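You operate a simulated robot arm through the tools that you are given. There is no shell and no other tool. Be economical: measure what you need, move in short steps, check, and stop when the job is done.

Carry out the task below with a simulated two-armed robot. There is one attempt and no reset: what you move stays moved.

Task
On the narrow walkway behind the oval lamp port, fold the green cloth in half.

It is judged by the outcome, as a careful person would: the job done as asked, and still so three seconds after it is handed in. It fails if anything else is knocked over, pushed out of place, dropped, spilled or broken. Flat cloth is picked up by pressing the open fingertips on it (5 to 10 N) and closing them slowly along it; thin cloth reads only 2 to 8 mm in the jaws.

Robot
Two 7-joint arms with two-finger grippers on one trunk, on a base that drives. Base frame: it is fixed to the floor where the robot stands at the start and does not move with it; the origin is under the middle of the robot, x ahead of it, y to its left, z up; the surface under the hand at the start is at about z = 80. Readings come in cm, rad, newtons and seconds.
The left shoulder is at the start at [2.4, 21.5, 108.1], the right one opposite. With the tool pointing down near the work surface each hand reaches from about 20 to 76 cm from the robot's upright axis, wherever it stands, measured 20 degrees to its own side. Places, roughly: narrow walkway behind the oval lamp port [50, -10, 80]. Payload 2.2 kg a hand.
The TCP of each hand is the grasp point between the finger pads, 1.9 cm short of the fingertips. In the tool frame z runs along the fingers and y along their closing line. Largest opening 11.6 cm; the body of the gripper starts 7 cm behind the TCP.
Orientation is that of the tool frame in the base frame, as a unit quaternion [w, x, y, z]. With the fingers straight down and closing along the base's y, the tool's x points along the base's -x, its y along +y and its z along -z.

Tools
- The arms move only by the tool step_arm. It takes "left_increments", "right_increments" or both (then of equal length, played together; a hand with none holds still); each is a list of rows, each a list of 7 numbers: the shift along the tool's x, y, z in cm, then the turn, a rotation vector about the tool's x, y, z in rad, then the opening in per cent of the stroke, from 0 (shut) to 100 (fully open). In form: [[x, y, z, wx, wy, wz, jaw], ...]. A call has 1 to 8 rows; each row is the pose to reach, as a shift and turn from the pose commanded when the call began, along the tool's axes at that moment. Each row takes 0.2 s and may step no farther than 5 cm and 0.15 rad from the row before; otherwise, or with a gripper value out of range, the whole call is refused. Where a pose cannot be reached the arm comes as near as it can. A force on the tool above 40 N (or 10 N above the force at the start of the call, whichever is more), or a blocked arm, ends the call early, and 0.2 s more pass. Each finger halts on what it meets, pressing with about 35 N; the grip force reading is that of the motor and also rises with nothing between the fingers. The clock runs only during rows and for 0.2 s after the last one: add rows that repeat a pose to give the fingers time. It gives the time, the measured TCP pose, the force on the tool (base axes), the opening and the grip force at its end, in the units of the frame above (readings bear some noise), with the torque about the TCP (base axes, N m) and any sound that the robot's microphone picked up, and new pictures: "views" is both (left out), scene, wrist or none (wrist: the cameras of the hands that moved).
- Cameras (640 x 400 px; columns grow to the right, rows downward): "scene" is now at [13.13, 0.35, 125]; the picture's right is [0.00, -1.00, -0.00], its down [-0.64, 0.00, -0.77] and it looks along [0.77, 0.00, -0.64] (base axes); focal length 214 px, centre (320, 200). "left" rides on the left gripper at [6.9, 1.5, -9.7] in its tool frame; the picture's right is [-0.21, 0.98, 0.00], its down [-0.76, -0.17, -0.63] and it looks along [-0.62, -0.14, 0.77] (tool axes); focal length 251 px, centre (320, 200). "right" rides on the right gripper at [6.9, -1.5, -9.7] in its tool frame; the picture's right is [0.21, 0.98, 0.00], its down [-0.76, 0.17, -0.63] and it looks along [-0.62, 0.14, 0.78] (tool axes); focal length 251 px, centre (320, 200). There is no depth. A picture from a camera that has moved, and an enlarged one, comes with that camera's place and axes in the base frame and with its lens. The place of the scene camera against the robot may be out by one fixed shift of up to 1.2 cm in any direction.
- raise_lower(by): slides the trunk up (or, below 0, down) by that many cm; the arms and the scene camera ride with it, the base frame stays. It gives what a move gives, with no picture.
- steer(legs): drives the robot by 1 to 6 legs, each [ahead, left, turn to the left] in cm, cm and rad, along the robot's own axes; the way and the turn of a leg run together, so that a leg with both is an arc; at most 150 cm and 3.142 rad a leg. The arms and the cameras ride along, it lands a little off, and it stops where it bumps. It gives what a move gives, and a new picture of the scene camera.
- aim_head(pan, tilt): turns the head with the scene camera to pan (to the left, within 1.396 rad either way) and tilt (down, from -0.506 to 1.204), counted from straight ahead of the robot. It gives what a move gives, and a new picture of the scene camera.
- inspect(camera, box): a new picture of the part [left, top, right, bottom] of that camera's present view, enlarged. The clock stands still meanwhile.
- sign_off(): hands the job in; it is judged then, once.

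Go step by step. Nothing tells you exact positions but the pictures and the camera data: compare them with the known pose of the tool, close in by small moves and look again before you grip or let go. The budget is 120 turns and 260 pictures, counting those below and the enlarged ones. Unless the task says otherwise, let go and move clear before handing in, and close with one line.

The tools are called after "Request:" by a JSON object that holds its "name" and its "arguments". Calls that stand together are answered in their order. step_arm: Moves the arms, as the interface text tells. Its arguments: {"type":"object","properties":{"left_increments":{"type":"array","items":{"type":"array","items":{"type":"number"}}},"right_increments":{"type":"array","items":{"type":"array","items":{"type":"number"}}},"views":{"type":"string","enum":["both","scene","wrist","none"]}},"required":[]} The other tools are called the same way: raise_lower (by) slides the trunk up or down; steer (legs) drives the base; aim_head (pan, tilt) turns the head that bears the scene camera; inspect (camera, box) takes an enlarged picture of a part of a camera's view; sign_off () hands the job in.

At the start:

```text
time_s: 0.0
left_tcp_pos: [53.37, 22.49, 95.88]
left_tool_rot: [-0.001, 0.0, 1.0, 0.0]
left_ft_force: [-0.5, -0.2, 0.1]
left_wrist_torque: [0.02, -0.01, -0.01]
left_grip_width: 11.62
left_grip_force: 0.1
right_tcp_pos: [48.67, -24.81, 104.59]
right_tool_rot: [0.0, 0.0, 1.0, 0.0]
right_ft_force: [-0.1, 1.4, -0.2]
right_wrist_torque: [-0.01, 0.0, -0.04]
right_grip_width: 11.61
right_grip_force: 0.1
trunk travel left (down, up): [-22.5, 26.5]
robot x, y, heading: [-0.0, -0.08, -0.001]
head pan, tilt: [0.0, 0.693]
```

scene: 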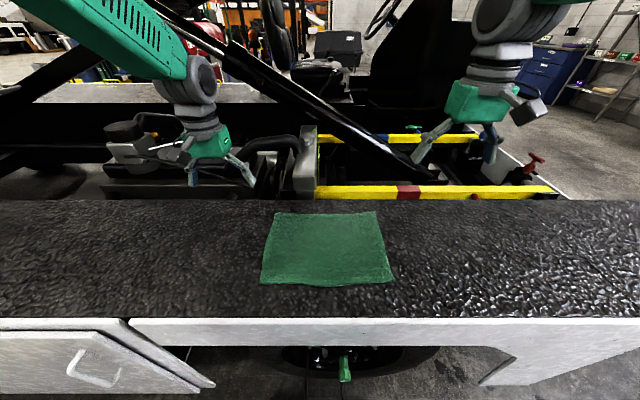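
right: 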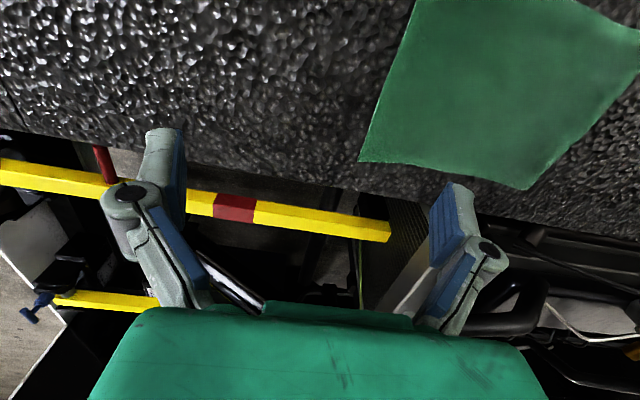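
left: 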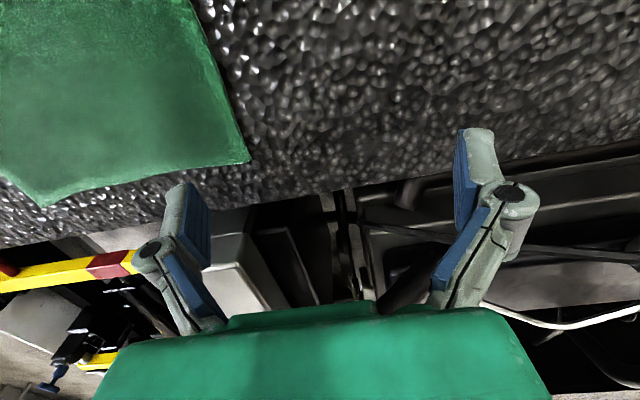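

The green cloth lies flat on the ledge, roughly x 37–59.5, y −16 to 13, with its surface at about z = 80. I'll fold the far edge onto the near edge with both hands, starting by hovering over the two far corners.

Request:
{"name": "step_arm", "arguments": {"left_increments": [[-0.8, -2.1, 1, 0, 0, 0, 80], [-1.6, -4.2, 2.2, 0, 0, 0, 60], [-2.4, -6.3, 3.6, 0, 0, 0, 40], [-3.2, -8.4, 5, 0, 0, 0, 35], [-4, -10.5, 6.4, 0, 0, 0, 35], [-4.83, -12.5, 8, 0, 0, 0, 35], [-4.83, -12.5, 8, 0, 0, 0, 35]], "right_increments": [[-1.6, 1.9, 2.7, 0, 0, 0, 80], [-3.3, 3.9, 5.5, 0, 0, 0, 60], [-5, 5.9, 8.3, 0, 0, 0, 40], [-6.6, 7.9, 11, 0, 0, 0, 35], [-8.3, 9.9, 13.8, 0, 0, 0, 35], [-9.93, 11.81, 16.6, 0, 0, 0, 35], [-9.93, 11.81, 16.6, 0, 0, 0, 35]]}}

```text
time_s: 1.6
left_tcp_pos: [58.01, 9.96, 88.1]
left_tool_rot: [0.002, 0.0, 1.0, 0.0]
left_ft_force: [-0.3, 0.2, -0.1]
left_wrist_torque: [-0.01, -0.02, -0.04]
left_grip_width: 4.07
left_grip_force: 0.0
right_tcp_pos: [58.21, -12.98, 88.37]
right_tool_rot: [0.002, 0.0, 1.0, 0.0]
right_ft_force: [0.8, 0.7, 0.5]
right_wrist_torque: [0.01, 0.0, -0.02]
right_grip_width: 4.08
right_grip_force: 0.1
trunk travel left (down, up): [-22.5, 26.5]
robot x, y, heading: [0.05, 0.19, -0.005]
head pan, tilt: [0.0, 0.693]
camera scene: at [13.12, 0.35, 125.02], right [0.0, -1.0, 0.0], down [-0.64, 0.0, -0.77], along [0.77, 0.0, -0.64], focal length 214 px, centre (320, 200)
camera right: at [51.22, -14.44, 97.95], right [-0.21, 0.98, 0.0], down [0.75, 0.17, 0.64], along [0.62, 0.14, -0.77], focal length 251 px, centre (320, 200)
camera left: at [51.11, 11.57, 97.76], right [0.21, 0.98, 0.0], down [0.75, -0.17, 0.64], along [0.62, -0.14, -0.77], focal length 251 px, centre (320, 200)
```

scene: 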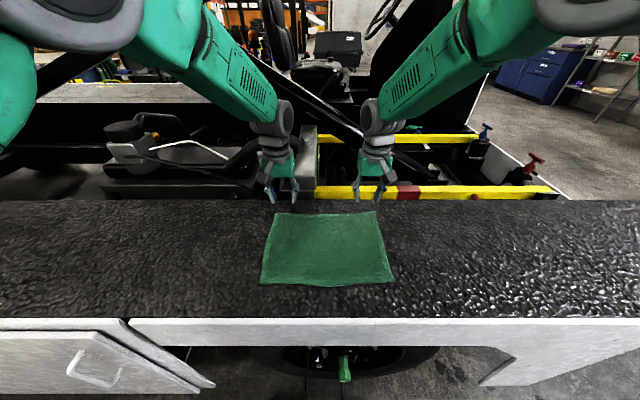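
right: 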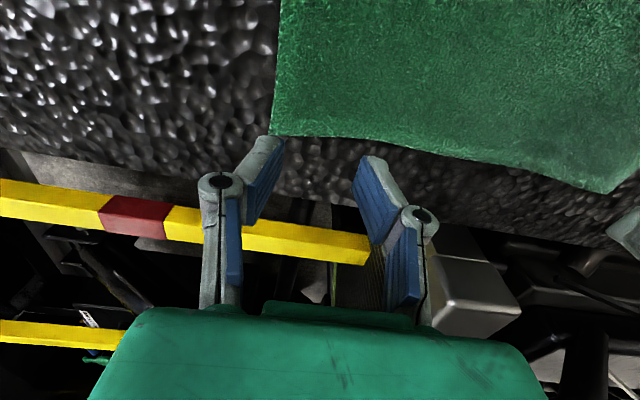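
left: 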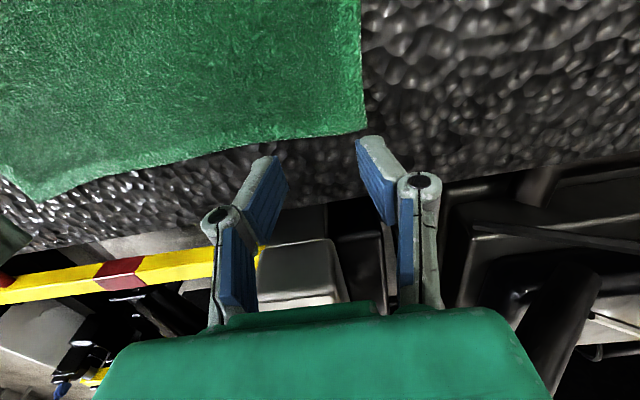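

The far corners come out at about (59.8, −16.2) and (59.2, 13.2), so both grippers sit just inside them. Next I'll lower them close to the cloth.

Request:
{"name": "step_arm", "arguments": {"left_increments": [[0.1, 0, 2, 0, 0, 0, 35], [0.1, 0, 4, 0, 0, 0, 35], [0.1, 0, 5, 0, 0, 0, 35], [0.1, 0, 5.4, 0, 0, 0, 35]], "right_increments": [[-0.1, 0, 2, 0, 0, 0, 35], [-0.1, 0, 4, 0, 0, 0, 35], [-0.1, 0, 5.2, 0, 0, 0, 35], [-0.1, 0, 5.6, 0, 0, 0, 35]], "views": "wrist"}}

```text
time_s: 2.6
left_tcp_pos: [57.9, 9.93, 82.68]
left_tool_rot: [0.002, 0.0, 1.0, 0.0]
left_ft_force: [-0.7, 0.6, -0.3]
left_wrist_torque: [0.0, -0.01, 0.01]
left_grip_width: 4.06
left_grip_force: 0.0
right_tcp_pos: [58.41, -13.08, 82.55]
right_tool_rot: [0.002, 0.0, 1.0, 0.0]
right_ft_force: [0.1, -0.8, -0.1]
right_wrist_torque: [0.01, 0.01, 0.01]
right_grip_width: 4.07
right_grip_force: 0.1
trunk travel left (down, up): [-22.5, 26.5]
robot x, y, heading: [0.1, -0.16, 0.0]
head pan, tilt: [0.0, 0.693]
camera right: at [51.5, -14.49, 92.23], right [-0.22, 0.98, 0.0], down [0.75, 0.17, 0.63], along [0.62, 0.14, -0.77], focal length 251 px, centre (320, 200)
camera left: at [51.08, 11.55, 92.28], right [0.21, 0.98, 0.0], down [0.76, -0.17, 0.63], along [0.62, -0.14, -0.77], focal length 251 px, centre (320, 200)
```

right: 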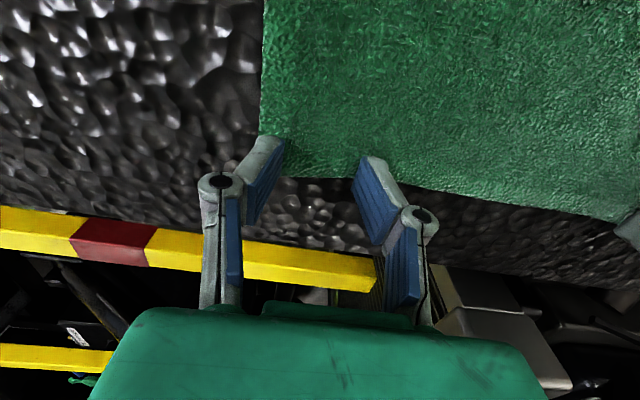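
left: 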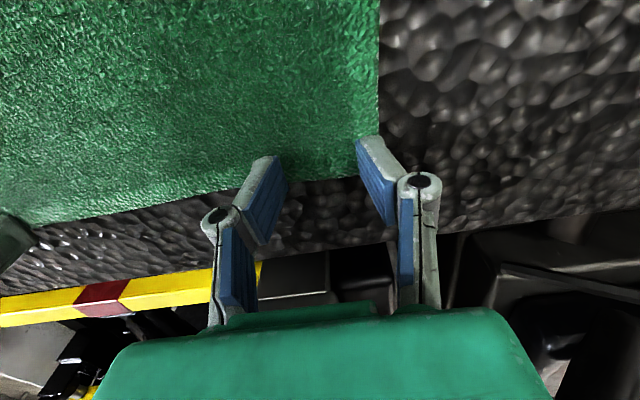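

The fingertips are still just above the cloth, with no contact yet. I'll lower them in small steps until they touch.

Request:
{"name": "step_arm", "arguments": {"left_increments": [[0.2, 0, 0.2, 0, 0, 0, 35], [0.2, 0, 0.4, 0, 0, 0, 35], [0.2, 0, 0.5, 0, 0, 0, 35]], "right_increments": [[0.2, 0, 0.2, 0, 0, 0, 35], [0.2, 0, 0.4, 0, 0, 0, 35], [0.2, 0, 0.5, 0, 0, 0, 35]], "views": "none"}}

```text
time_s: 3.4
left_tcp_pos: [57.9, 10.0, 82.29]
left_tool_rot: [0.002, 0.0, 1.0, 0.001]
left_ft_force: [3.7, -0.1, 10.0]
left_wrist_torque: [0.02, -0.07, -0.02]
left_grip_width: 4.21
left_grip_force: 0.1
right_tcp_pos: [58.16, -12.9, 82.29]
right_tool_rot: [0.003, 0.001, 1.0, 0.0]
right_ft_force: [4.2, 0.2, 8.7]
right_wrist_torque: [0.0, -0.05, 0.01]
right_grip_width: 4.04
right_grip_force: 0.1
trunk travel left (down, up): [-22.5, 26.5]
robot x, y, heading: [0.54, -0.17, -0.003]
head pan, tilt: [0.0, 0.693]
```

Both hands are pressing at about 9–10 N, which is the advised range. Now I'll close slowly along the cloth.

Request:
{"name": "step_arm", "arguments": {"left_increments": [[0, 0, 0, 0, 0, 0, 30], [0, 0, 0, 0, 0, 0, 25], [0, 0, 0, 0, 0, 0, 20], [0, 0, 0, 0, 0, 0, 15], [0, 0, 0, 0, 0, 0, 10], [0, 0, 0, 0, 0, 0, 5], [0, 0, 0, 0, 0, 0, 0], [0, 0, 0, 0, 0, 0, 0]], "right_increments": [[0, 0, 0, 0, 0, 0, 30], [0, 0, 0, 0, 0, 0, 25], [0, 0, 0, 0, 0, 0, 20], [0, 0, 0, 0, 0, 0, 15], [0, 0, 0, 0, 0, 0, 10], [0, 0, 0, 0, 0, 0, 5], [0, 0, 0, 0, 0, 0, 0], [0, 0, 0, 0, 0, 0, 0]]}}

```text
time_s: 5.2
left_tcp_pos: [57.68, 9.81, 82.17]
left_tool_rot: [0.001, 0.001, 1.0, 0.001]
left_ft_force: [-3.5, -3.1, 10.2]
left_wrist_torque: [-0.04, 0.09, 0.0]
left_grip_width: 0.43
left_grip_force: 33.2
right_tcp_pos: [58.07, -12.91, 82.18]
right_tool_rot: [0.001, 0.0, 1.0, 0.0]
right_ft_force: [-0.3, 2.8, 7.6]
right_wrist_torque: [0.02, 0.02, 0.01]
right_grip_width: 0.47
right_grip_force: 33.2
trunk travel left (down, up): [-22.5, 26.5]
robot x, y, heading: [-0.05, -0.32, 0.004]
head pan, tilt: [0.0, 0.693]
camera scene: at [12.95, 0.36, 125.03], right [0.0, -1.0, 0.0], down [-0.64, 0.0, -0.77], along [0.77, 0.0, -0.64], focal length 214 px, centre (320, 200)
camera right: at [51.17, -14.51, 91.85], right [-0.22, 0.98, 0.0], down [0.75, 0.17, 0.63], along [0.62, 0.14, -0.77], focal length 251 px, centre (320, 200)
camera left: at [50.78, 11.51, 91.84], right [0.21, 0.98, 0.0], down [0.75, -0.17, 0.63], along [0.62, -0.14, -0.77], focal length 251 px, centre (320, 200)
```

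scene: 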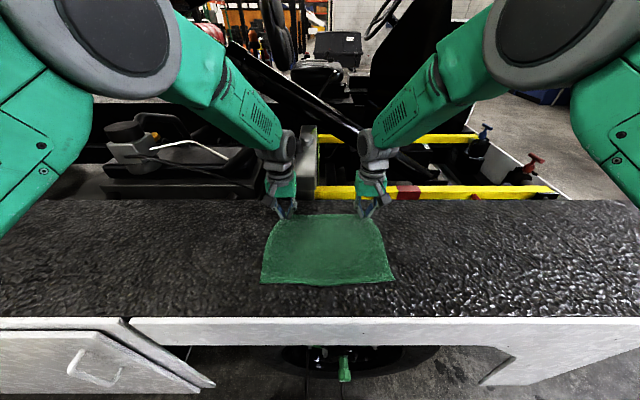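
right: 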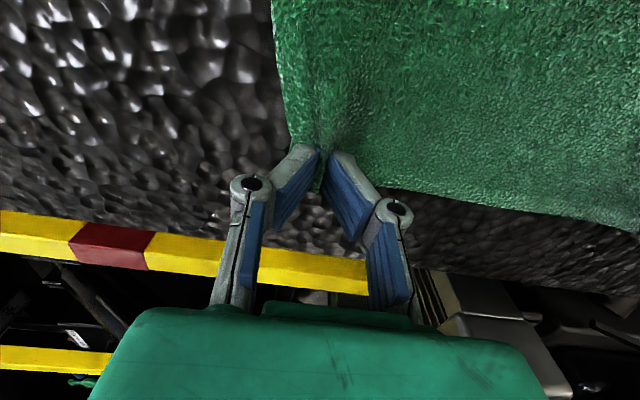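
left: 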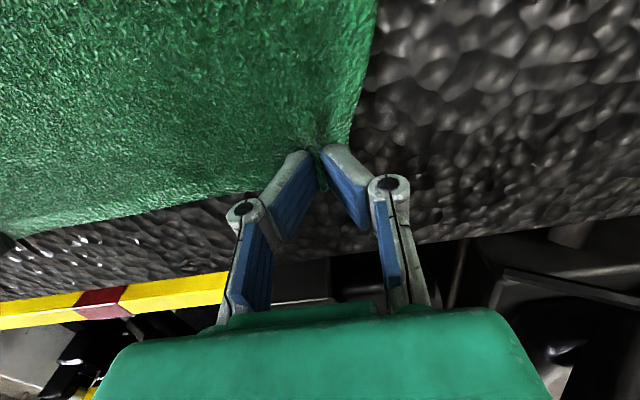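

Both corners are gripped, reading 4.3 and 4.7 mm. Next I'll lift the far edge along an arc toward the robot, tilting the fingers gradually forward.

Request:
{"name": "step_arm", "arguments": {"left_increments": [[0.46, 0, -1.43, 0, -0.05, 0, 0], [1.12, 0, -3.27, 0, -0.1, 0, 0], [2.16, 0, -4.96, 0, -0.15, 0, 0], [3.52, 0, -6.39, 0, -0.2, 0, 0], [5.15, 0, -7.51, 0, -0.25, 0, 0], [6.98, 0, -8.29, 0, -0.3, 0, 0], [8.94, 0, -8.68, 0, -0.35, 0, 0], [10.94, 0, -8.66, 0, -0.4, 0, 0]], "right_increments": [[0.46, 0, -1.43, 0, -0.05, 0, 0], [1.12, 0, -3.27, 0, -0.1, 0, 0], [2.16, 0, -4.96, 0, -0.15, 0, 0], [3.52, 0, -6.39, 0, -0.2, 0, 0], [5.15, 0, -7.51, 0, -0.25, 0, 0], [6.98, 0, -8.29, 0, -0.3, 0, 0], [8.94, 0, -8.68, 0, -0.35, 0, 0], [10.94, 0, -8.66, 0, -0.4, 0, 0]]}}

```text
time_s: 7.0
left_tcp_pos: [47.1, 10.35, 91.38]
left_tool_rot: [0.2, -0.015, 0.98, -0.017]
left_ft_force: [-0.3, -5.1, 0.2]
left_wrist_torque: [-0.12, -0.04, -0.03]
left_grip_width: 0.44
left_grip_force: 33.2
right_tcp_pos: [47.11, -13.15, 90.9]
right_tool_rot: [0.201, 0.0, 0.98, 0.0]
right_ft_force: [0.0, 4.8, -0.1]
right_wrist_torque: [0.1, 0.0, 0.02]
right_grip_width: 0.47
right_grip_force: 33.2
trunk travel left (down, up): [-22.5, 26.5]
robot x, y, heading: [-0.37, 0.24, -0.001]
head pan, tilt: [0.0, 0.693]
camera scene: at [12.84, 0.4, 125.04], right [0.0, -1.0, 0.0], down [-0.64, 0.0, -0.77], along [0.77, 0.0, -0.64], focal length 214 px, centre (320, 200)
camera right: at [36.96, -14.48, 97.01], right [-0.2, 0.98, -0.08], down [0.45, 0.17, 0.88], along [0.87, 0.14, -0.47], focal length 251 px, centre (320, 200)
camera left: at [36.86, 11.95, 97.46], right [0.17, 0.98, 0.05], down [0.45, -0.12, 0.88], along [0.87, -0.13, -0.47], focal length 251 px, centre (320, 200)
```

scene: 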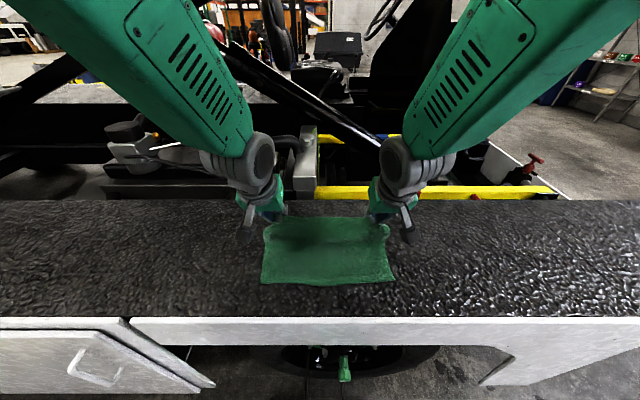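
right: 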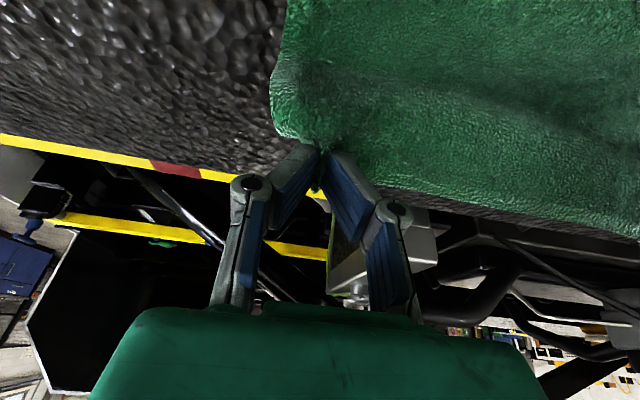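
left: 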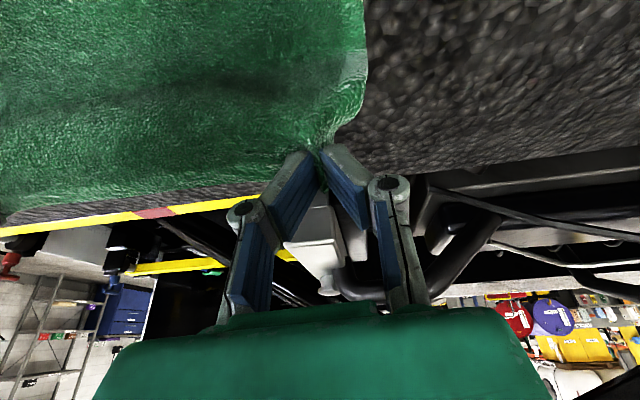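

The edge is up and the cloth is swinging cleanly, taut at about 5 N between the hands. I'll carry on over and down toward the near edge, easing the hands slightly together.

Request:
{"name": "step_arm", "arguments": {"left_increments": [[1.97, -0.1, -0.35, 0, -0.05, 0, 0], [3.97, -0.2, -0.31, 0, -0.1, 0, 0], [5.93, -0.2, 0.13, 0, -0.15, 0, 0], [7.74, -0.2, 0.96, 0, -0.2, 0, 0], [9.36, -0.2, 2.15, 0, -0.25, 0, 0], [10.29, -0.2, 3.12, 0, -0.3, 0, 0]], "right_increments": [[1.97, 0.1, -0.35, 0, -0.05, 0, 0], [3.97, 0.2, -0.31, 0, -0.1, 0, 0], [5.93, 0.2, 0.13, 0, -0.15, 0, 0], [7.74, 0.2, 0.96, 0, -0.2, 0, 0], [9.36, 0.2, 2.15, 0, -0.25, 0, 0], [10.29, 0.2, 3.12, 0, -0.3, 0, 0]]}}

```text
time_s: 8.6
left_tcp_pos: [38.3, 9.51, 83.87]
left_tool_rot: [0.345, 0.002, 0.938, 0.0]
left_ft_force: [1.2, -0.9, 0.6]
left_wrist_torque: [0.01, -0.01, 0.02]
left_grip_width: 0.45
left_grip_force: 33.2
left hand out of reach, approached as far as the arm can: row 1, 2, 3
right_tcp_pos: [40.13, -13.04, 86.31]
right_tool_rot: [0.36, 0.033, 0.932, 0.028]
right_ft_force: [-0.7, 1.2, 0.8]
right_wrist_torque: [-0.02, 0.02, 0.02]
right_grip_width: 0.47
right_grip_force: 32.6
trunk travel left (down, up): [-22.5, 26.5]
robot x, y, heading: [0.1, 0.29, 0.002]
head pan, tilt: [0.0, 0.693]
stopped in row 6 (right hand): the arm was blocked; the commanded pose is now the measured one
camera scene: at [12.98, 0.18, 125.02], right [0.0, -1.0, 0.0], down [-0.64, 0.0, -0.77], along [0.77, 0.0, -0.64], focal length 214 px, centre (320, 200)
camera right: at [28.45, -14.2, 88.74], right [-0.12, 0.99, -0.07], down [0.14, 0.09, 0.99], along [0.98, 0.1, -0.15], focal length 251 px, centre (320, 200)
camera left: at [26.77, 11.06, 86.89], right [0.17, 0.98, 0.14], down [0.17, -0.17, 0.97], along [0.97, -0.14, -0.19], focal length 251 px, centre (320, 200)
```

scene: 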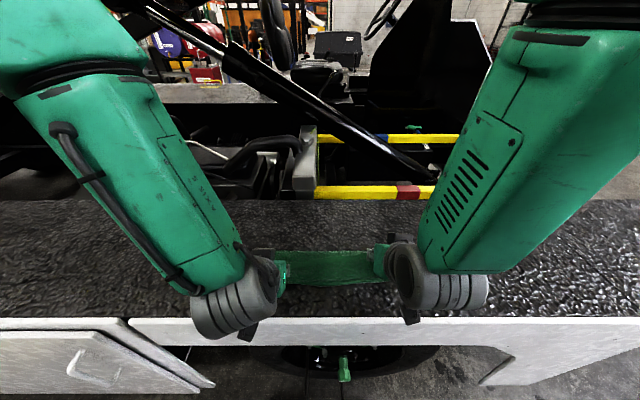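
right: 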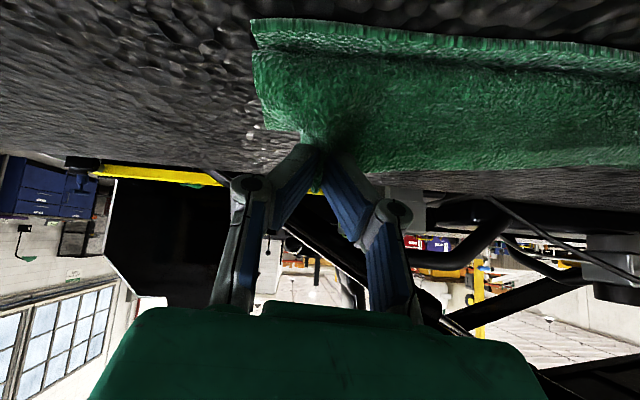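
left: 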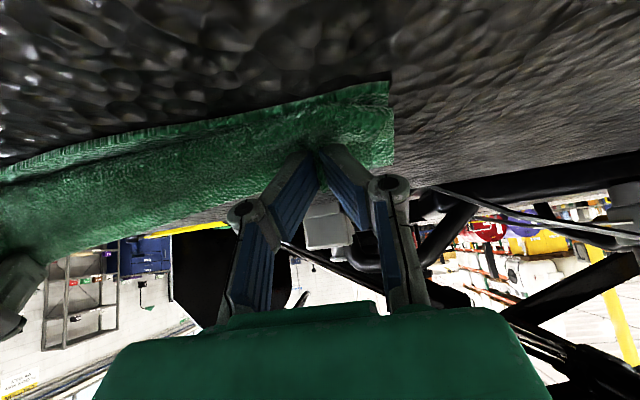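

The fold is nearly over and the near edge sits at x ≈ 37.2. The right arm stalled at (40.1, z 86.3), so I'll ease its tilt back a little and bring it down level with the left.

Request:
{"name": "step_arm", "arguments": {"right_increments": [[0, 0, 0, 0.01, 0.06, -0.03, 0], [0.7, 0, 0.1, 0.03, 0.12, -0.06, 0], [1.4, 0, 0.3, 0.03, 0.16, -0.08, 0], [2.1, 0, 0.5, 0.03, 0.2, -0.08, 0], [2.7, 0, 0.7, 0.03, 0.22, -0.08, 0]]}}

```text
time_s: 9.8
left_tcp_pos: [38.32, 9.65, 83.95]
left_tool_rot: [0.346, 0.001, 0.938, 0.0]
left_ft_force: [0.1, -0.4, 0.7]
left_wrist_torque: [0.01, 0.01, 0.02]
left_grip_width: 0.4
left_grip_force: 32.5
right_tcp_pos: [39.2, -12.19, 85.06]
right_tool_rot: [0.263, 0.003, 0.965, 0.009]
right_ft_force: [-1.3, -0.6, -0.3]
right_wrist_torque: [-0.03, 0.01, -0.03]
right_grip_width: 0.47
right_grip_force: 32.6
trunk travel left (down, up): [-22.5, 26.5]
robot x, y, heading: [-0.29, -0.01, -0.002]
head pan, tilt: [0.0, 0.693]
camera scene: at [13.04, 0.38, 125.01], right [0.0, -1.0, 0.0], down [-0.64, 0.0, -0.77], along [0.77, 0.0, -0.64], focal length 214 px, centre (320, 200)
camera right: at [28.29, -13.96, 89.73], right [-0.18, 0.98, -0.09], down [0.33, 0.15, 0.93], along [0.93, 0.14, -0.35], focal length 251 px, centre (320, 200)
```

scene: 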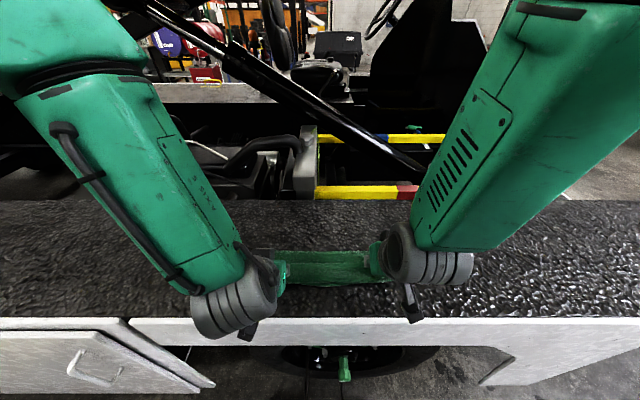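
right: 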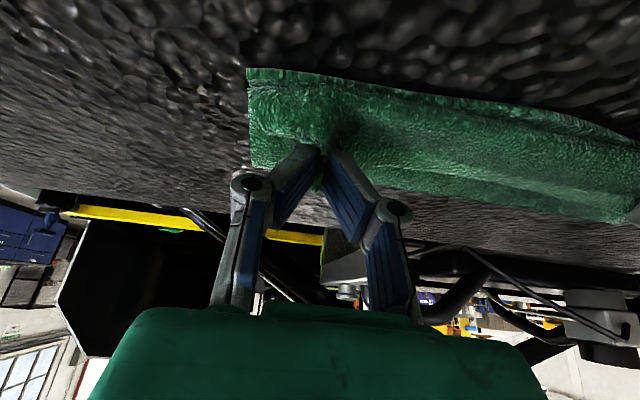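

Right is still about 1 cm higher than left. I'll bring both the last bit to the near edge.

Request:
{"name": "step_arm", "arguments": {"left_increments": [[0.25, 0, 0.05, 0, 0, 0, 0], [0.5, 0, 0.1, 0, 0, 0, 0], [0.75, 0, 0.15, 0, 0, 0, 0], [0.97, 0, 0.22, 0, 0, 0, 0]], "right_increments": [[0.5, -0.15, 0.2, 0, 0.03, 0, 0], [1.1, -0.3, 0.4, 0, 0.06, 0, 0], [1.6, -0.5, 0.6, 0, 0.09, 0, 0], [2.12, -0.6, 0.85, 0, 0.12, 0, 0]]}}

```text
time_s: 10.8
left_tcp_pos: [37.9, 9.65, 83.13]
left_tool_rot: [0.346, 0.001, 0.938, -0.001]
left_ft_force: [1.8, -1.1, 2.2]
left_wrist_torque: [-0.02, 0.01, 0.0]
left_grip_width: 0.43
left_grip_force: 33.4
right_tcp_pos: [37.77, -12.98, 83.12]
right_tool_rot: [0.207, 0.003, 0.978, 0.008]
right_ft_force: [0.1, 1.8, 1.4]
right_wrist_torque: [0.03, -0.03, -0.02]
right_grip_width: 0.5
right_grip_force: 33.5
trunk travel left (down, up): [-22.5, 26.5]
robot x, y, heading: [0.18, -0.03, 0.001]
head pan, tilt: [0.0, 0.693]
camera scene: at [13.07, 0.4, 125.01], right [0.0, -1.0, 0.0], down [-0.64, 0.0, -0.77], along [0.77, 0.0, -0.64], focal length 214 px, centre (320, 200)
camera right: at [27.59, -14.6, 89.13], right [-0.2, 0.98, -0.07], down [0.44, 0.15, 0.89], along [0.88, 0.14, -0.46], focal length 251 px, centre (320, 200)
camera left: at [26.3, 11.23, 86.06], right [0.16, 0.98, 0.14], down [0.17, -0.17, 0.97], along [0.97, -0.14, -0.19], focal length 251 px, centre (320, 200)
```

scene: 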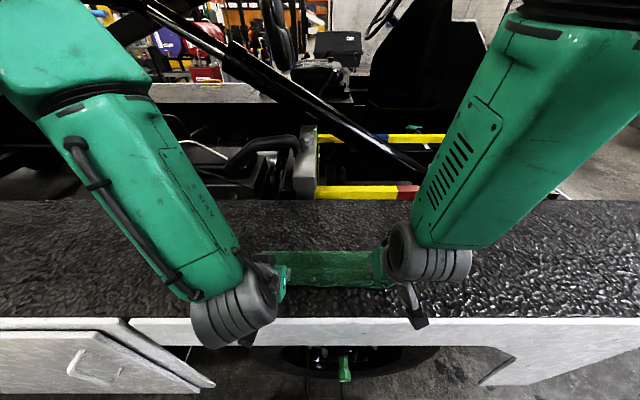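
right: 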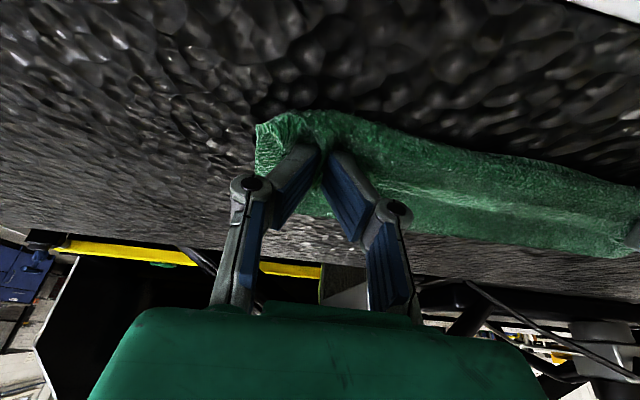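
left: 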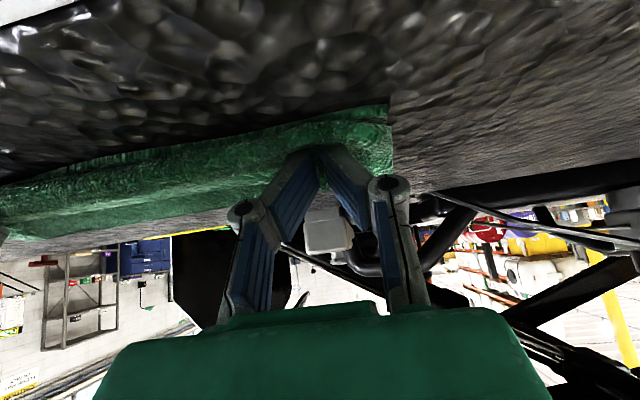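

The upper layer now meets the near edge on both sides. I'll release gently and back off along the fingers.

Request:
{"name": "step_arm", "arguments": {"left_increments": [[0, 0, 0, 0, 0, 0, 6], [0, 0, 0, 0, 0, 0, 14], [0, 0, 0, 0, 0, 0, 22], [0, 0, -0.6, 0, 0, 0, 22], [0, 0, -1.4, 0, 0, 0, 22], [-0.8, 0, -2.6, 0, 0, 0, 22], [-2.5, 0, -4.6, 0, 0, 0, 22], [-4.5, 0, -7, 0, 0.05, 0, 22]], "right_increments": [[0, 0, 0, 0, 0, 0, 6], [0, 0, 0, 0, 0, 0, 14], [0, 0, 0, 0, 0, 0, 22], [0, 0, -0.6, 0, 0, 0, 22], [0, 0, -1.4, 0, 0, 0, 22], [-0.5, 0, -2.8, 0, 0, 0, 22], [-1.5, 0, -5, 0, 0, 0, 22], [-3, 0, -8, 0, 0.05, 0, 22]]}}

```text
time_s: 12.6
left_tcp_pos: [36.46, 9.62, 91.55]
left_tool_rot: [0.323, 0.001, 0.946, 0.0]
left_ft_force: [-0.1, 0.4, 0.0]
left_wrist_torque: [0.01, -0.01, -0.03]
left_grip_width: 2.55
left_grip_force: 0.0
right_tcp_pos: [36.72, -13.13, 90.84]
right_tool_rot: [0.173, -0.006, 0.985, -0.002]
right_ft_force: [-1.0, -0.6, 1.4]
right_wrist_torque: [-0.03, -0.02, 0.01]
right_grip_width: 2.54
right_grip_force: 0.0
trunk travel left (down, up): [-22.5, 26.5]
robot x, y, heading: [-0.08, 0.18, -0.004]
head pan, tilt: [0.0, 0.693]
camera scene: at [12.74, 0.53, 125.05], right [0.0, -1.0, 0.0], down [-0.64, 0.0, -0.77], along [0.77, 0.0, -0.64], focal length 214 px, centre (320, 200)
camera right: at [26.9, -14.65, 97.52], right [-0.21, 0.97, -0.08], down [0.49, 0.18, 0.85], along [0.84, 0.14, -0.52], focal length 251 px, centre (320, 200)
camera left: at [25.13, 11.32, 94.95], right [0.17, 0.98, 0.13], down [0.21, -0.17, 0.96], along [0.96, -0.14, -0.24], focal length 251 px, centre (320, 200)
```

scene: 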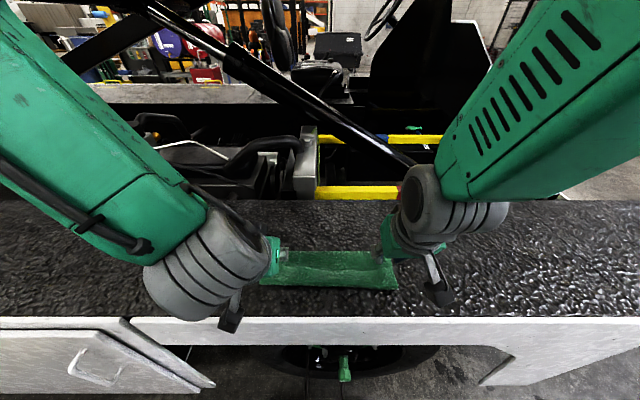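
right: 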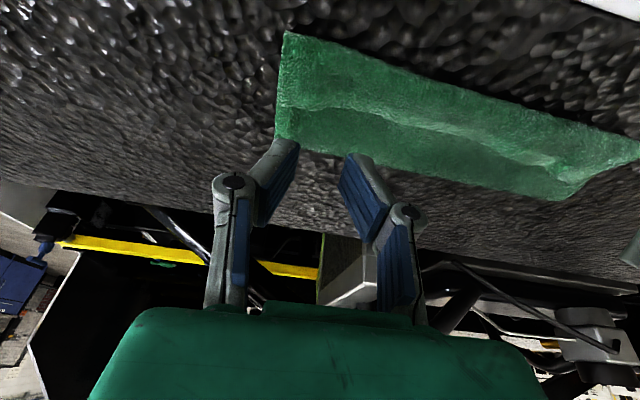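
left: 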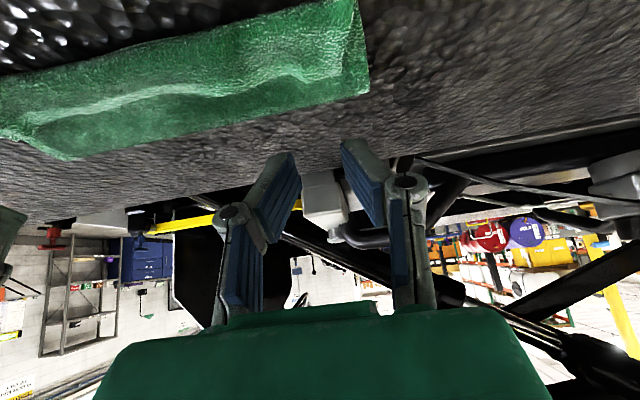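

Released, and it looks well folded. I'll move the arms out of the way for a clear view.

Request:
{"name": "step_arm", "arguments": {"left_increments": [[0, 2, -2, 0, 0.1, 0, 30], [-0.5, 5, -4, 0, 0.2, 0, 30], [-1, 9, -6, 0, 0.3, 0, 30], [-1.5, 13, -7, 0, 0.4, 0, 30], [-2, 17, -8, 0, 0.5, 0, 30], [-2, 20, -8, 0, 0.5, 0, 30]], "right_increments": [[0, -2, -2, 0, 0.05, 0, 30], [-0.5, -5, -4, 0, 0.1, 0, 30], [-1, -9, -6, 0, 0.15, 0, 30], [-1.5, -13, -7, 0, 0.2, 0, 30], [-2, -17, -8, 0, 0.25, 0, 30], [-2, -20, -8, 0, 0.25, 0, 30]]}}

Request:
{"name": "inspect", "arguments": {"camera": "scene", "box": [240, 200, 420, 312]}}

```text
time_s: 14.0
left_tcp_pos: [33.25, 30.13, 98.89]
left_tool_rot: [0.078, 0.001, 0.997, -0.003]
left_ft_force: [-0.3, -0.2, -0.5]
left_wrist_torque: [-0.04, 0.01, 0.02]
left_grip_width: 3.46
left_grip_force: 0.1
right_tcp_pos: [36.21, -32.55, 99.26]
right_tool_rot: [0.049, -0.005, 0.999, -0.004]
right_ft_force: [0.9, 0.3, 0.4]
right_wrist_torque: [-0.06, 0.01, -0.02]
right_grip_width: 3.48
right_grip_force: 0.1
trunk travel left (down, up): [-22.5, 26.5]
robot x, y, heading: [-0.16, 0.39, 0.0]
head pan, tilt: [0.0, 0.693]
camera scene: at [12.81, 1.09, 125.03], right [0.0, -1.0, 0.0], down [-0.64, 0.0, -0.77], along [0.77, 0.0, -0.64], focal length 214 px, centre (320, 200)
camera right: at [28.35, -34.0, 108.08], right [-0.22, 0.97, -0.03], down [0.69, 0.18, 0.7], along [0.69, 0.14, -0.71], focal length 251 px, centre (320, 200)
camera left: at [25.07, 31.91, 107.34], right [0.21, 0.98, 0.03], down [0.65, -0.16, 0.74], along [0.73, -0.14, -0.67], focal length 251 px, centre (320, 200)
```

scene: 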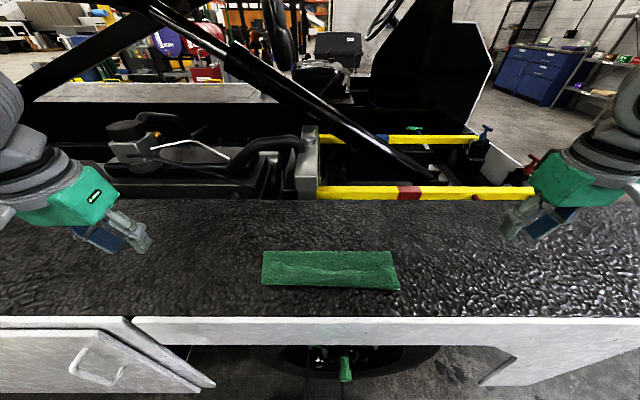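
right: 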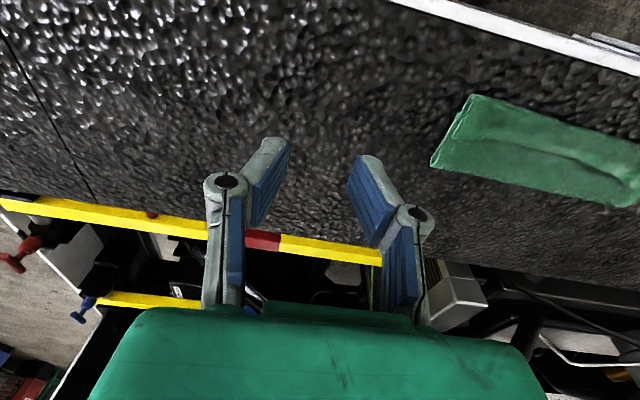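
left: 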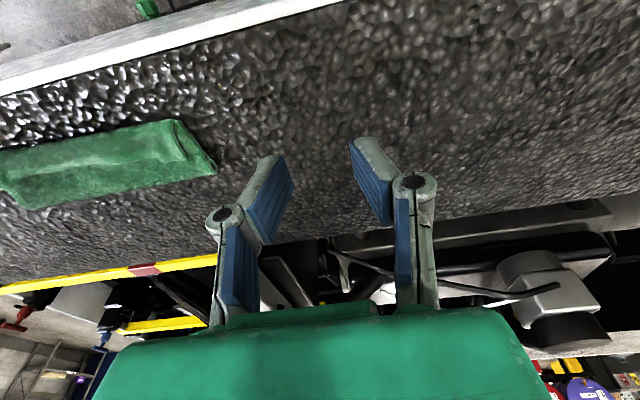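

```text
3.56 times, centred on (330, 256) of scene
camera zoom: at [12.81, 1.09, 125.03], right [0.0, -1.0, 0.0], down [-0.64, 0.0, -0.77], along [0.77, 0.0, -0.64], focal length 763 px, centre (284, 1)
```

zoom: 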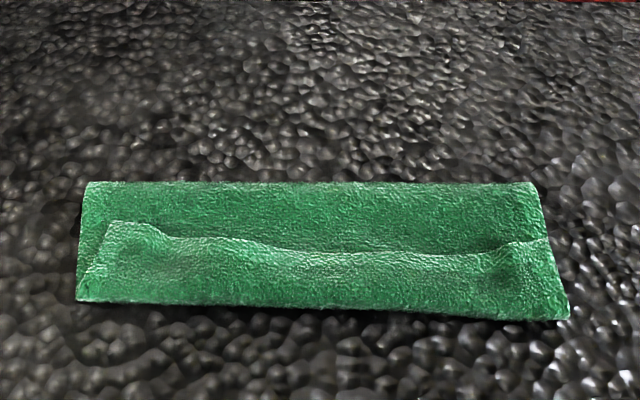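

The zoomed view shows the last 4–5 cm of the upper layer curled back on top, with the fold line at x ≈ 45 instead of about 48. I'll redo it with more tilt, so first I'll back the robot up to give the arms room.

Request:
{"name": "steer", "arguments": {"legs": [[-12, 0, 0]]}}

Request:
{"name": "inspect", "arguments": {"camera": "scene", "box": [240, 180, 420, 292]}}

```text
time_s: 15.2
left_tcp_pos: [21.51, 29.16, 99.09]
left_tool_rot: [0.078, 0.002, 0.997, 0.002]
left_ft_force: [-0.6, -0.7, 0.8]
left_wrist_torque: [0.01, 0.0, 0.01]
left_grip_width: 3.51
left_grip_force: 0.1
right_tcp_pos: [24.24, -33.56, 98.84]
right_tool_rot: [0.047, -0.004, 0.999, 0.001]
right_ft_force: [-0.7, 0.6, -0.1]
right_wrist_torque: [0.01, -0.02, -0.02]
right_grip_width: 3.49
right_grip_force: 0.1
trunk travel left (down, up): [-22.5, 26.5]
robot x, y, heading: [-11.63, -0.07, -0.003]
head pan, tilt: [0.0, 0.693]
camera scene: at [0.97, -0.23, 125.02], right [0.0, -1.0, 0.0], down [-0.64, 0.0, -0.77], along [0.77, 0.0, -0.64], focal length 214 px, centre (320, 200)
```

scene: 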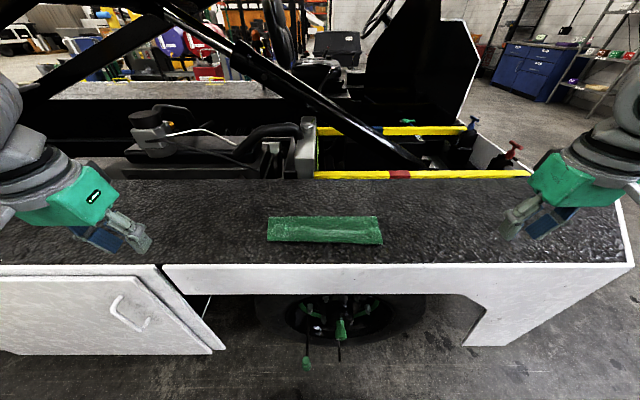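

```text
3.56 times, centred on (330, 236) of scene
camera zoom: at [0.97, -0.23, 125.02], right [0.0, -1.0, 0.0], down [-0.64, 0.0, -0.77], along [0.77, 0.0, -0.64], focal length 763 px, centre (284, 72)
```

zoom: 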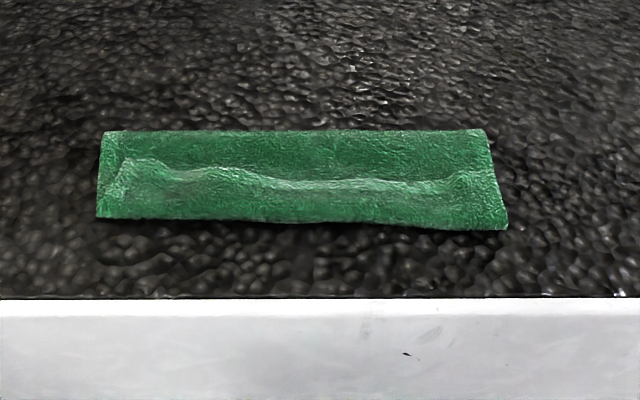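

Now I'll bring both hands back over the curled hem and look through the wrist cameras.

Request:
{"name": "step_arm", "arguments": {"left_increments": [[-2.33, -2.79, 1.96, 0, 0.02, 0, 30], [-4.66, -5.57, 3.91, 0, 0.04, 0, 30], [-6.99, -8.36, 5.87, 0, 0.07, 0, 30], [-9.31, -11.14, 7.83, 0, 0.09, 0, 30], [-11.64, -13.93, 9.79, 0, 0.11, 0, 30], [-13.97, -16.71, 11.74, 0, 0.13, 0, 30], [-16.3, -19.5, 13.7, 0, 0.156, 0, 30], [-16.3, -19.5, 13.7, 0, 0.156, 0, 30]], "right_increments": [[-2.06, 2.93, 1.74, 0, 0.01, 0, 30], [-4.11, 5.86, 3.49, 0, 0.03, 0, 30], [-6.17, 8.79, 5.23, 0, 0.04, 0, 30], [-8.23, 11.71, 6.97, 0, 0.05, 0, 30], [-10.29, 14.64, 8.71, 0, 0.07, 0, 30], [-12.34, 17.57, 10.46, 0, 0.08, 0, 30], [-14.4, 20.5, 12.2, 0, 0.095, 0, 30], [-14.4, 20.5, 12.2, 0, 0.095, 0, 30]]}}

```text
time_s: 17.0
left_tcp_pos: [39.46, 9.83, 88.26]
left_tool_rot: [0.003, 0.001, 1.0, 0.0]
left_ft_force: [-0.1, 0.0, -0.3]
left_wrist_torque: [0.04, -0.01, 0.01]
left_grip_width: 3.44
left_grip_force: 0.1
right_tcp_pos: [39.34, -12.57, 88.33]
right_tool_rot: [0.003, -0.005, 1.0, -0.001]
right_ft_force: [-0.2, -0.1, 0.2]
right_wrist_torque: [0.0, -0.04, 0.0]
right_grip_width: 3.46
right_grip_force: 0.1
trunk travel left (down, up): [-22.5, 26.5]
robot x, y, heading: [-11.98, -0.43, 0.001]
head pan, tilt: [0.0, 0.693]
camera scene: at [1.06, 0.18, 125.03], right [0.0, -1.0, 0.0], down [-0.64, 0.0, -0.77], along [0.77, 0.0, -0.64], focal length 214 px, centre (320, 200)
camera right: at [32.41, -14.05, 97.93], right [-0.22, 0.97, 0.0], down [0.75, 0.17, 0.64], along [0.62, 0.14, -0.77], focal length 251 px, centre (320, 200)
camera left: at [32.6, 11.42, 97.81], right [0.22, 0.98, 0.0], down [0.75, -0.17, 0.63], along [0.62, -0.14, -0.77], focal length 251 px, centre (320, 200)
```

scene: 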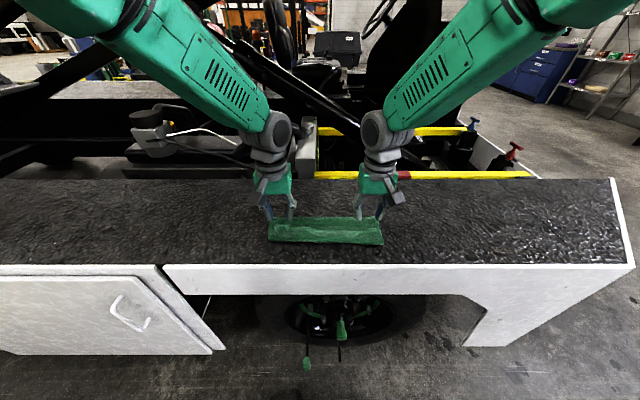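
right: 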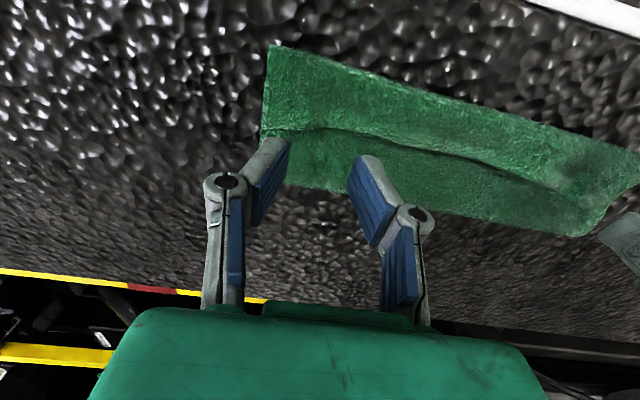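
left: 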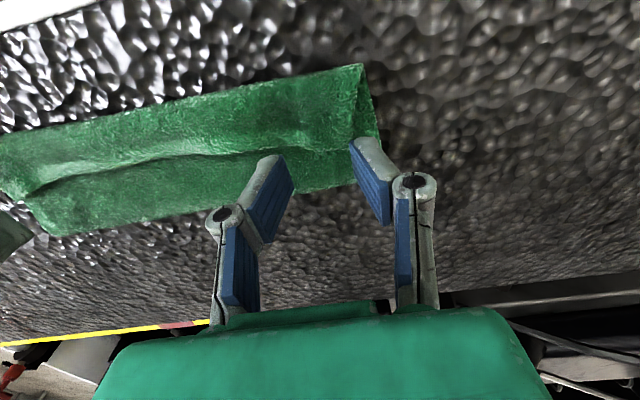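

The hem's free edge lies at x ≈ 39.5 on the right and 41.5 on the left, on top of the upper layer. I'll spread the fingers wide just beyond that edge and sweep toward myself to unroll it.

Request:
{"name": "step_arm", "arguments": {"left_increments": [[-1.5, -1, 0, 0, 0, 0, 60], [-3, -2, 0, 0, 0, 0, 100], [-3.6, -2.8, 1, 0, 0, 0, 100], [-3.6, -2.8, 2.5, 0, 0, 0, 100], [-3.6, -2.8, 4.5, 0, 0, 0, 100]], "right_increments": [[-1, 1, 0, 0, 0, 0, 60], [-1.9, 2, 0, 0, 0, 0, 100], [-1.9, 3.1, 1, 0, 0, 0, 100], [-1.9, 3.1, 2.5, 0, 0, 0, 100], [-1.9, 3.1, 4.6, 0, 0, 0, 100]], "views": "wrist"}}

```text
time_s: 18.2
left_tcp_pos: [43.25, 7.2, 83.45]
left_tool_rot: [0.0, 0.002, 1.0, 0.0]
left_ft_force: [0.2, -0.2, 1.3]
left_wrist_torque: [-0.01, 0.02, -0.01]
left_grip_width: 11.61
left_grip_force: 0.0
right_tcp_pos: [41.46, -9.48, 83.46]
right_tool_rot: [0.001, -0.004, 1.0, -0.002]
right_ft_force: [0.1, -0.2, -0.2]
right_wrist_torque: [0.02, 0.03, -0.02]
right_grip_width: 11.59
right_grip_force: 0.2
trunk travel left (down, up): [-22.5, 26.5]
robot x, y, heading: [-11.98, -0.09, -0.002]
head pan, tilt: [0.0, 0.693]
camera right: at [34.52, -10.97, 93.12], right [-0.22, 0.97, 0.0], down [0.75, 0.18, 0.63], along [0.62, 0.14, -0.77], focal length 251 px, centre (320, 200)
camera left: at [36.36, 8.74, 93.11], right [0.22, 0.98, 0.0], down [0.76, -0.17, 0.63], along [0.62, -0.14, -0.77], focal length 251 px, centre (320, 200)
```

right: 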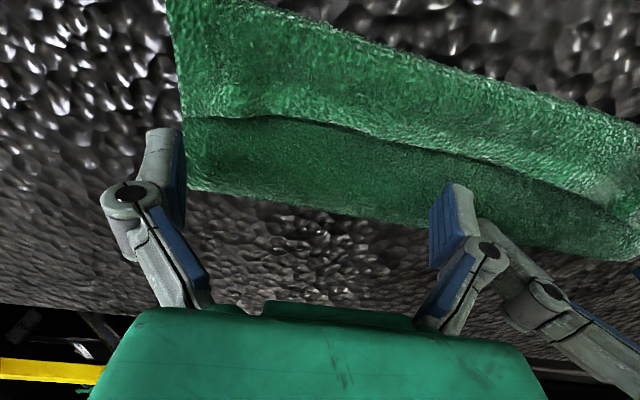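
left: 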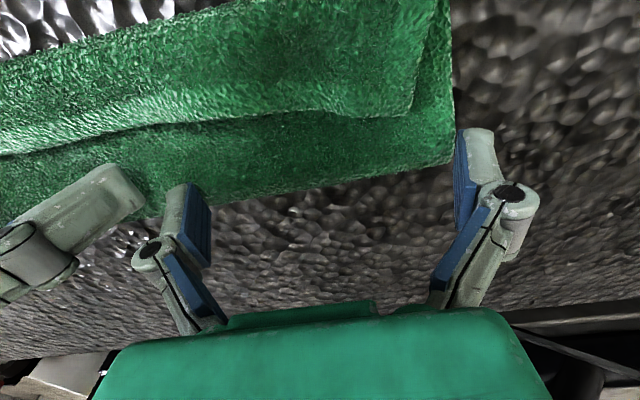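

The hem edge is clearly visible facing away from me. I'll adjust the finger positions to lie within the hem's width and lower onto the upper layer.

Request:
{"name": "step_arm", "arguments": {"left_increments": [[0, -0.6, 0, 0, 0, 0, 95], [0, -1.2, 0, 0, 0, 0, 90], [0, -1.2, 0.4, 0, 0, 0, 90], [0, -1.2, 0.7, 0, 0, 0, 90], [0, -1.2, 0.85, 0, 0, 0, 90]], "right_increments": [[-0.2, -0.4, 0, 0, 0, 0, 95], [-0.4, -0.7, 0, 0, 0, 0, 90], [-0.4, -0.7, 0.4, 0, 0, 0, 90], [-0.4, -0.7, 0.7, 0, 0, 0, 90], [-0.4, -0.7, 0.85, 0, 0, 0, 90]], "views": "wrist"}}

```text
time_s: 19.4
left_tcp_pos: [43.14, 5.85, 82.72]
left_tool_rot: [0.001, 0.002, 1.0, 0.001]
left_ft_force: [0.0, 0.5, 0.0]
left_wrist_torque: [0.02, 0.01, -0.05]
left_grip_width: 10.42
left_grip_force: 0.1
right_tcp_pos: [41.68, -10.25, 82.78]
right_tool_rot: [0.002, -0.005, 1.0, -0.001]
right_ft_force: [-0.3, -0.4, 0.2]
right_wrist_torque: [-0.01, 0.03, -0.03]
right_grip_width: 10.45
right_grip_force: 0.2
trunk travel left (down, up): [-22.5, 26.5]
robot x, y, heading: [-12.11, -0.13, 0.0]
head pan, tilt: [0.0, 0.693]
camera right: at [34.79, -11.73, 92.37], right [-0.22, 0.97, 0.0], down [0.75, 0.17, 0.63], along [0.62, 0.14, -0.77], focal length 251 px, centre (320, 200)
camera left: at [36.24, 7.51, 92.34], right [0.22, 0.98, 0.0], down [0.76, -0.17, 0.63], along [0.62, -0.14, -0.77], focal length 251 px, centre (320, 200)
```

right: 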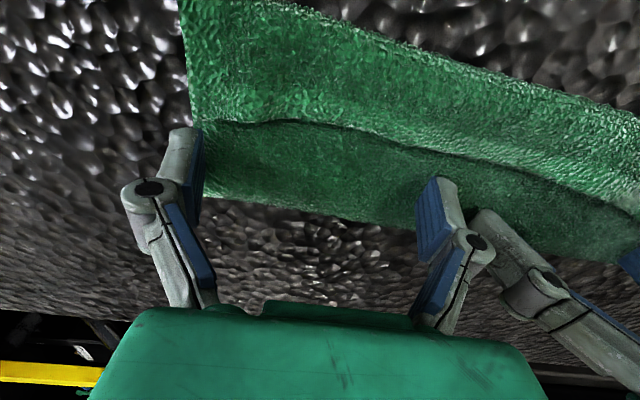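
left: 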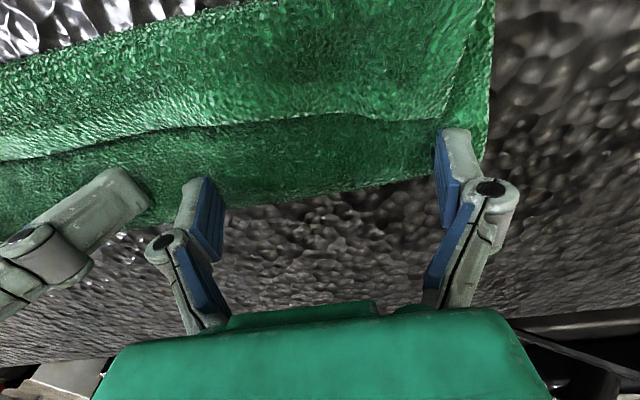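

No contact yet, so I'll lower slightly until there's a light touch.

Request:
{"name": "step_arm", "arguments": {"left_increments": [[0, 0, 0.15, 0, 0, 0, 90], [0, 0, 0.25, 0, 0, 0, 90]], "right_increments": [[0, 0, 0.15, 0, 0, 0, 90], [0, 0, 0.3, 0, 0, 0, 90]], "views": "none"}}

```text
time_s: 20.0
left_tcp_pos: [43.01, 5.87, 82.46]
left_tool_rot: [0.0, 0.002, 1.0, 0.0]
left_ft_force: [-0.9, 0.0, 0.1]
left_wrist_torque: [-0.02, 0.05, 0.01]
left_grip_width: 10.44
left_grip_force: 0.1
right_tcp_pos: [41.73, -10.2, 82.47]
right_tool_rot: [0.002, -0.005, 1.0, -0.001]
right_ft_force: [0.3, 0.4, 0.2]
right_wrist_torque: [-0.04, -0.03, 0.0]
right_grip_width: 10.45
right_grip_force: 0.1
trunk travel left (down, up): [-22.5, 26.5]
robot x, y, heading: [-12.45, -0.33, -0.001]
head pan, tilt: [0.0, 0.693]
```

The tips are about touching the top layer. Sweeping gently toward the near edge.

Request:
{"name": "step_arm", "arguments": {"left_increments": [[0.6, 0, 0.05, 0, 0, 0, 90], [1.2, 0, 0.05, 0, 0, 0, 90], [1.8, 0, 0.05, 0, 0, 0, 90], [2.4, 0, 0.05, 0, 0, 0, 90], [3.0, 0, 0.05, 0, 0, 0, 90]], "right_increments": [[0.6, 0, 0.05, 0, 0, 0, 90], [1.2, 0, 0.05, 0, 0, 0, 90], [1.8, 0, 0.05, 0, 0, 0, 90], [2.4, 0, 0.05, 0, 0, 0, 90], [3.0, 0, 0.05, 0, 0, 0, 90]], "views": "wrist"}}

```text
time_s: 21.2
left_tcp_pos: [40.12, 5.83, 82.31]
left_tool_rot: [0.001, 0.001, 1.0, 0.0]
left_ft_force: [1.4, -0.8, -0.3]
left_wrist_torque: [0.01, -0.03, -0.02]
left_grip_width: 10.44
left_grip_force: 0.1
right_tcp_pos: [38.66, -10.16, 82.45]
right_tool_rot: [0.001, -0.004, 1.0, -0.002]
right_ft_force: [0.6, 1.3, 0.0]
right_wrist_torque: [-0.03, -0.01, 0.02]
right_grip_width: 10.46
right_grip_force: 0.1
trunk travel left (down, up): [-22.5, 26.5]
robot x, y, heading: [-11.92, -0.37, 0.0]
head pan, tilt: [0.0, 0.693]
camera right: at [31.76, -11.73, 92.06], right [-0.22, 0.97, 0.0], down [0.75, 0.17, 0.63], along [0.62, 0.14, -0.77], focal length 251 px, centre (320, 200)
camera left: at [33.24, 7.47, 92.07], right [0.22, 0.98, 0.0], down [0.76, -0.17, 0.63], along [0.62, -0.14, -0.77], focal length 251 px, centre (320, 200)
```

right: 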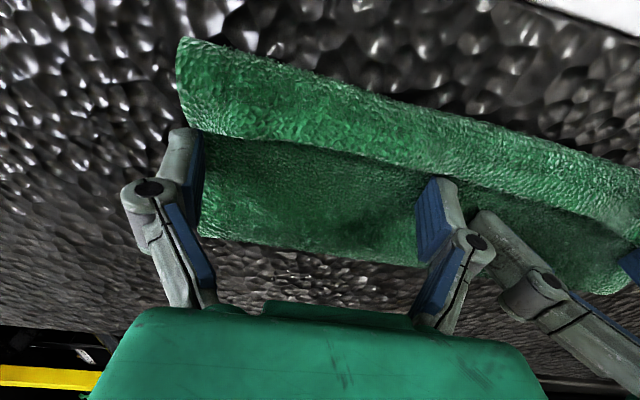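
left: 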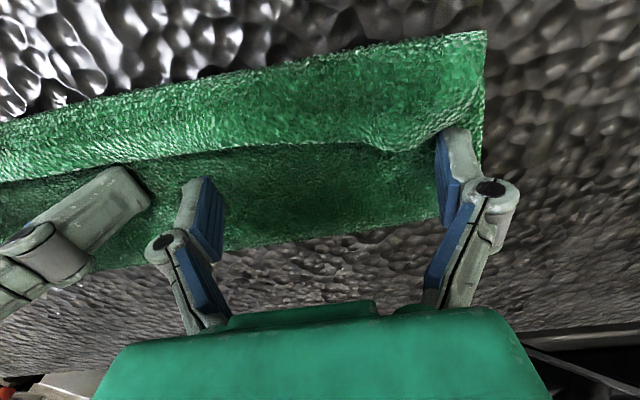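

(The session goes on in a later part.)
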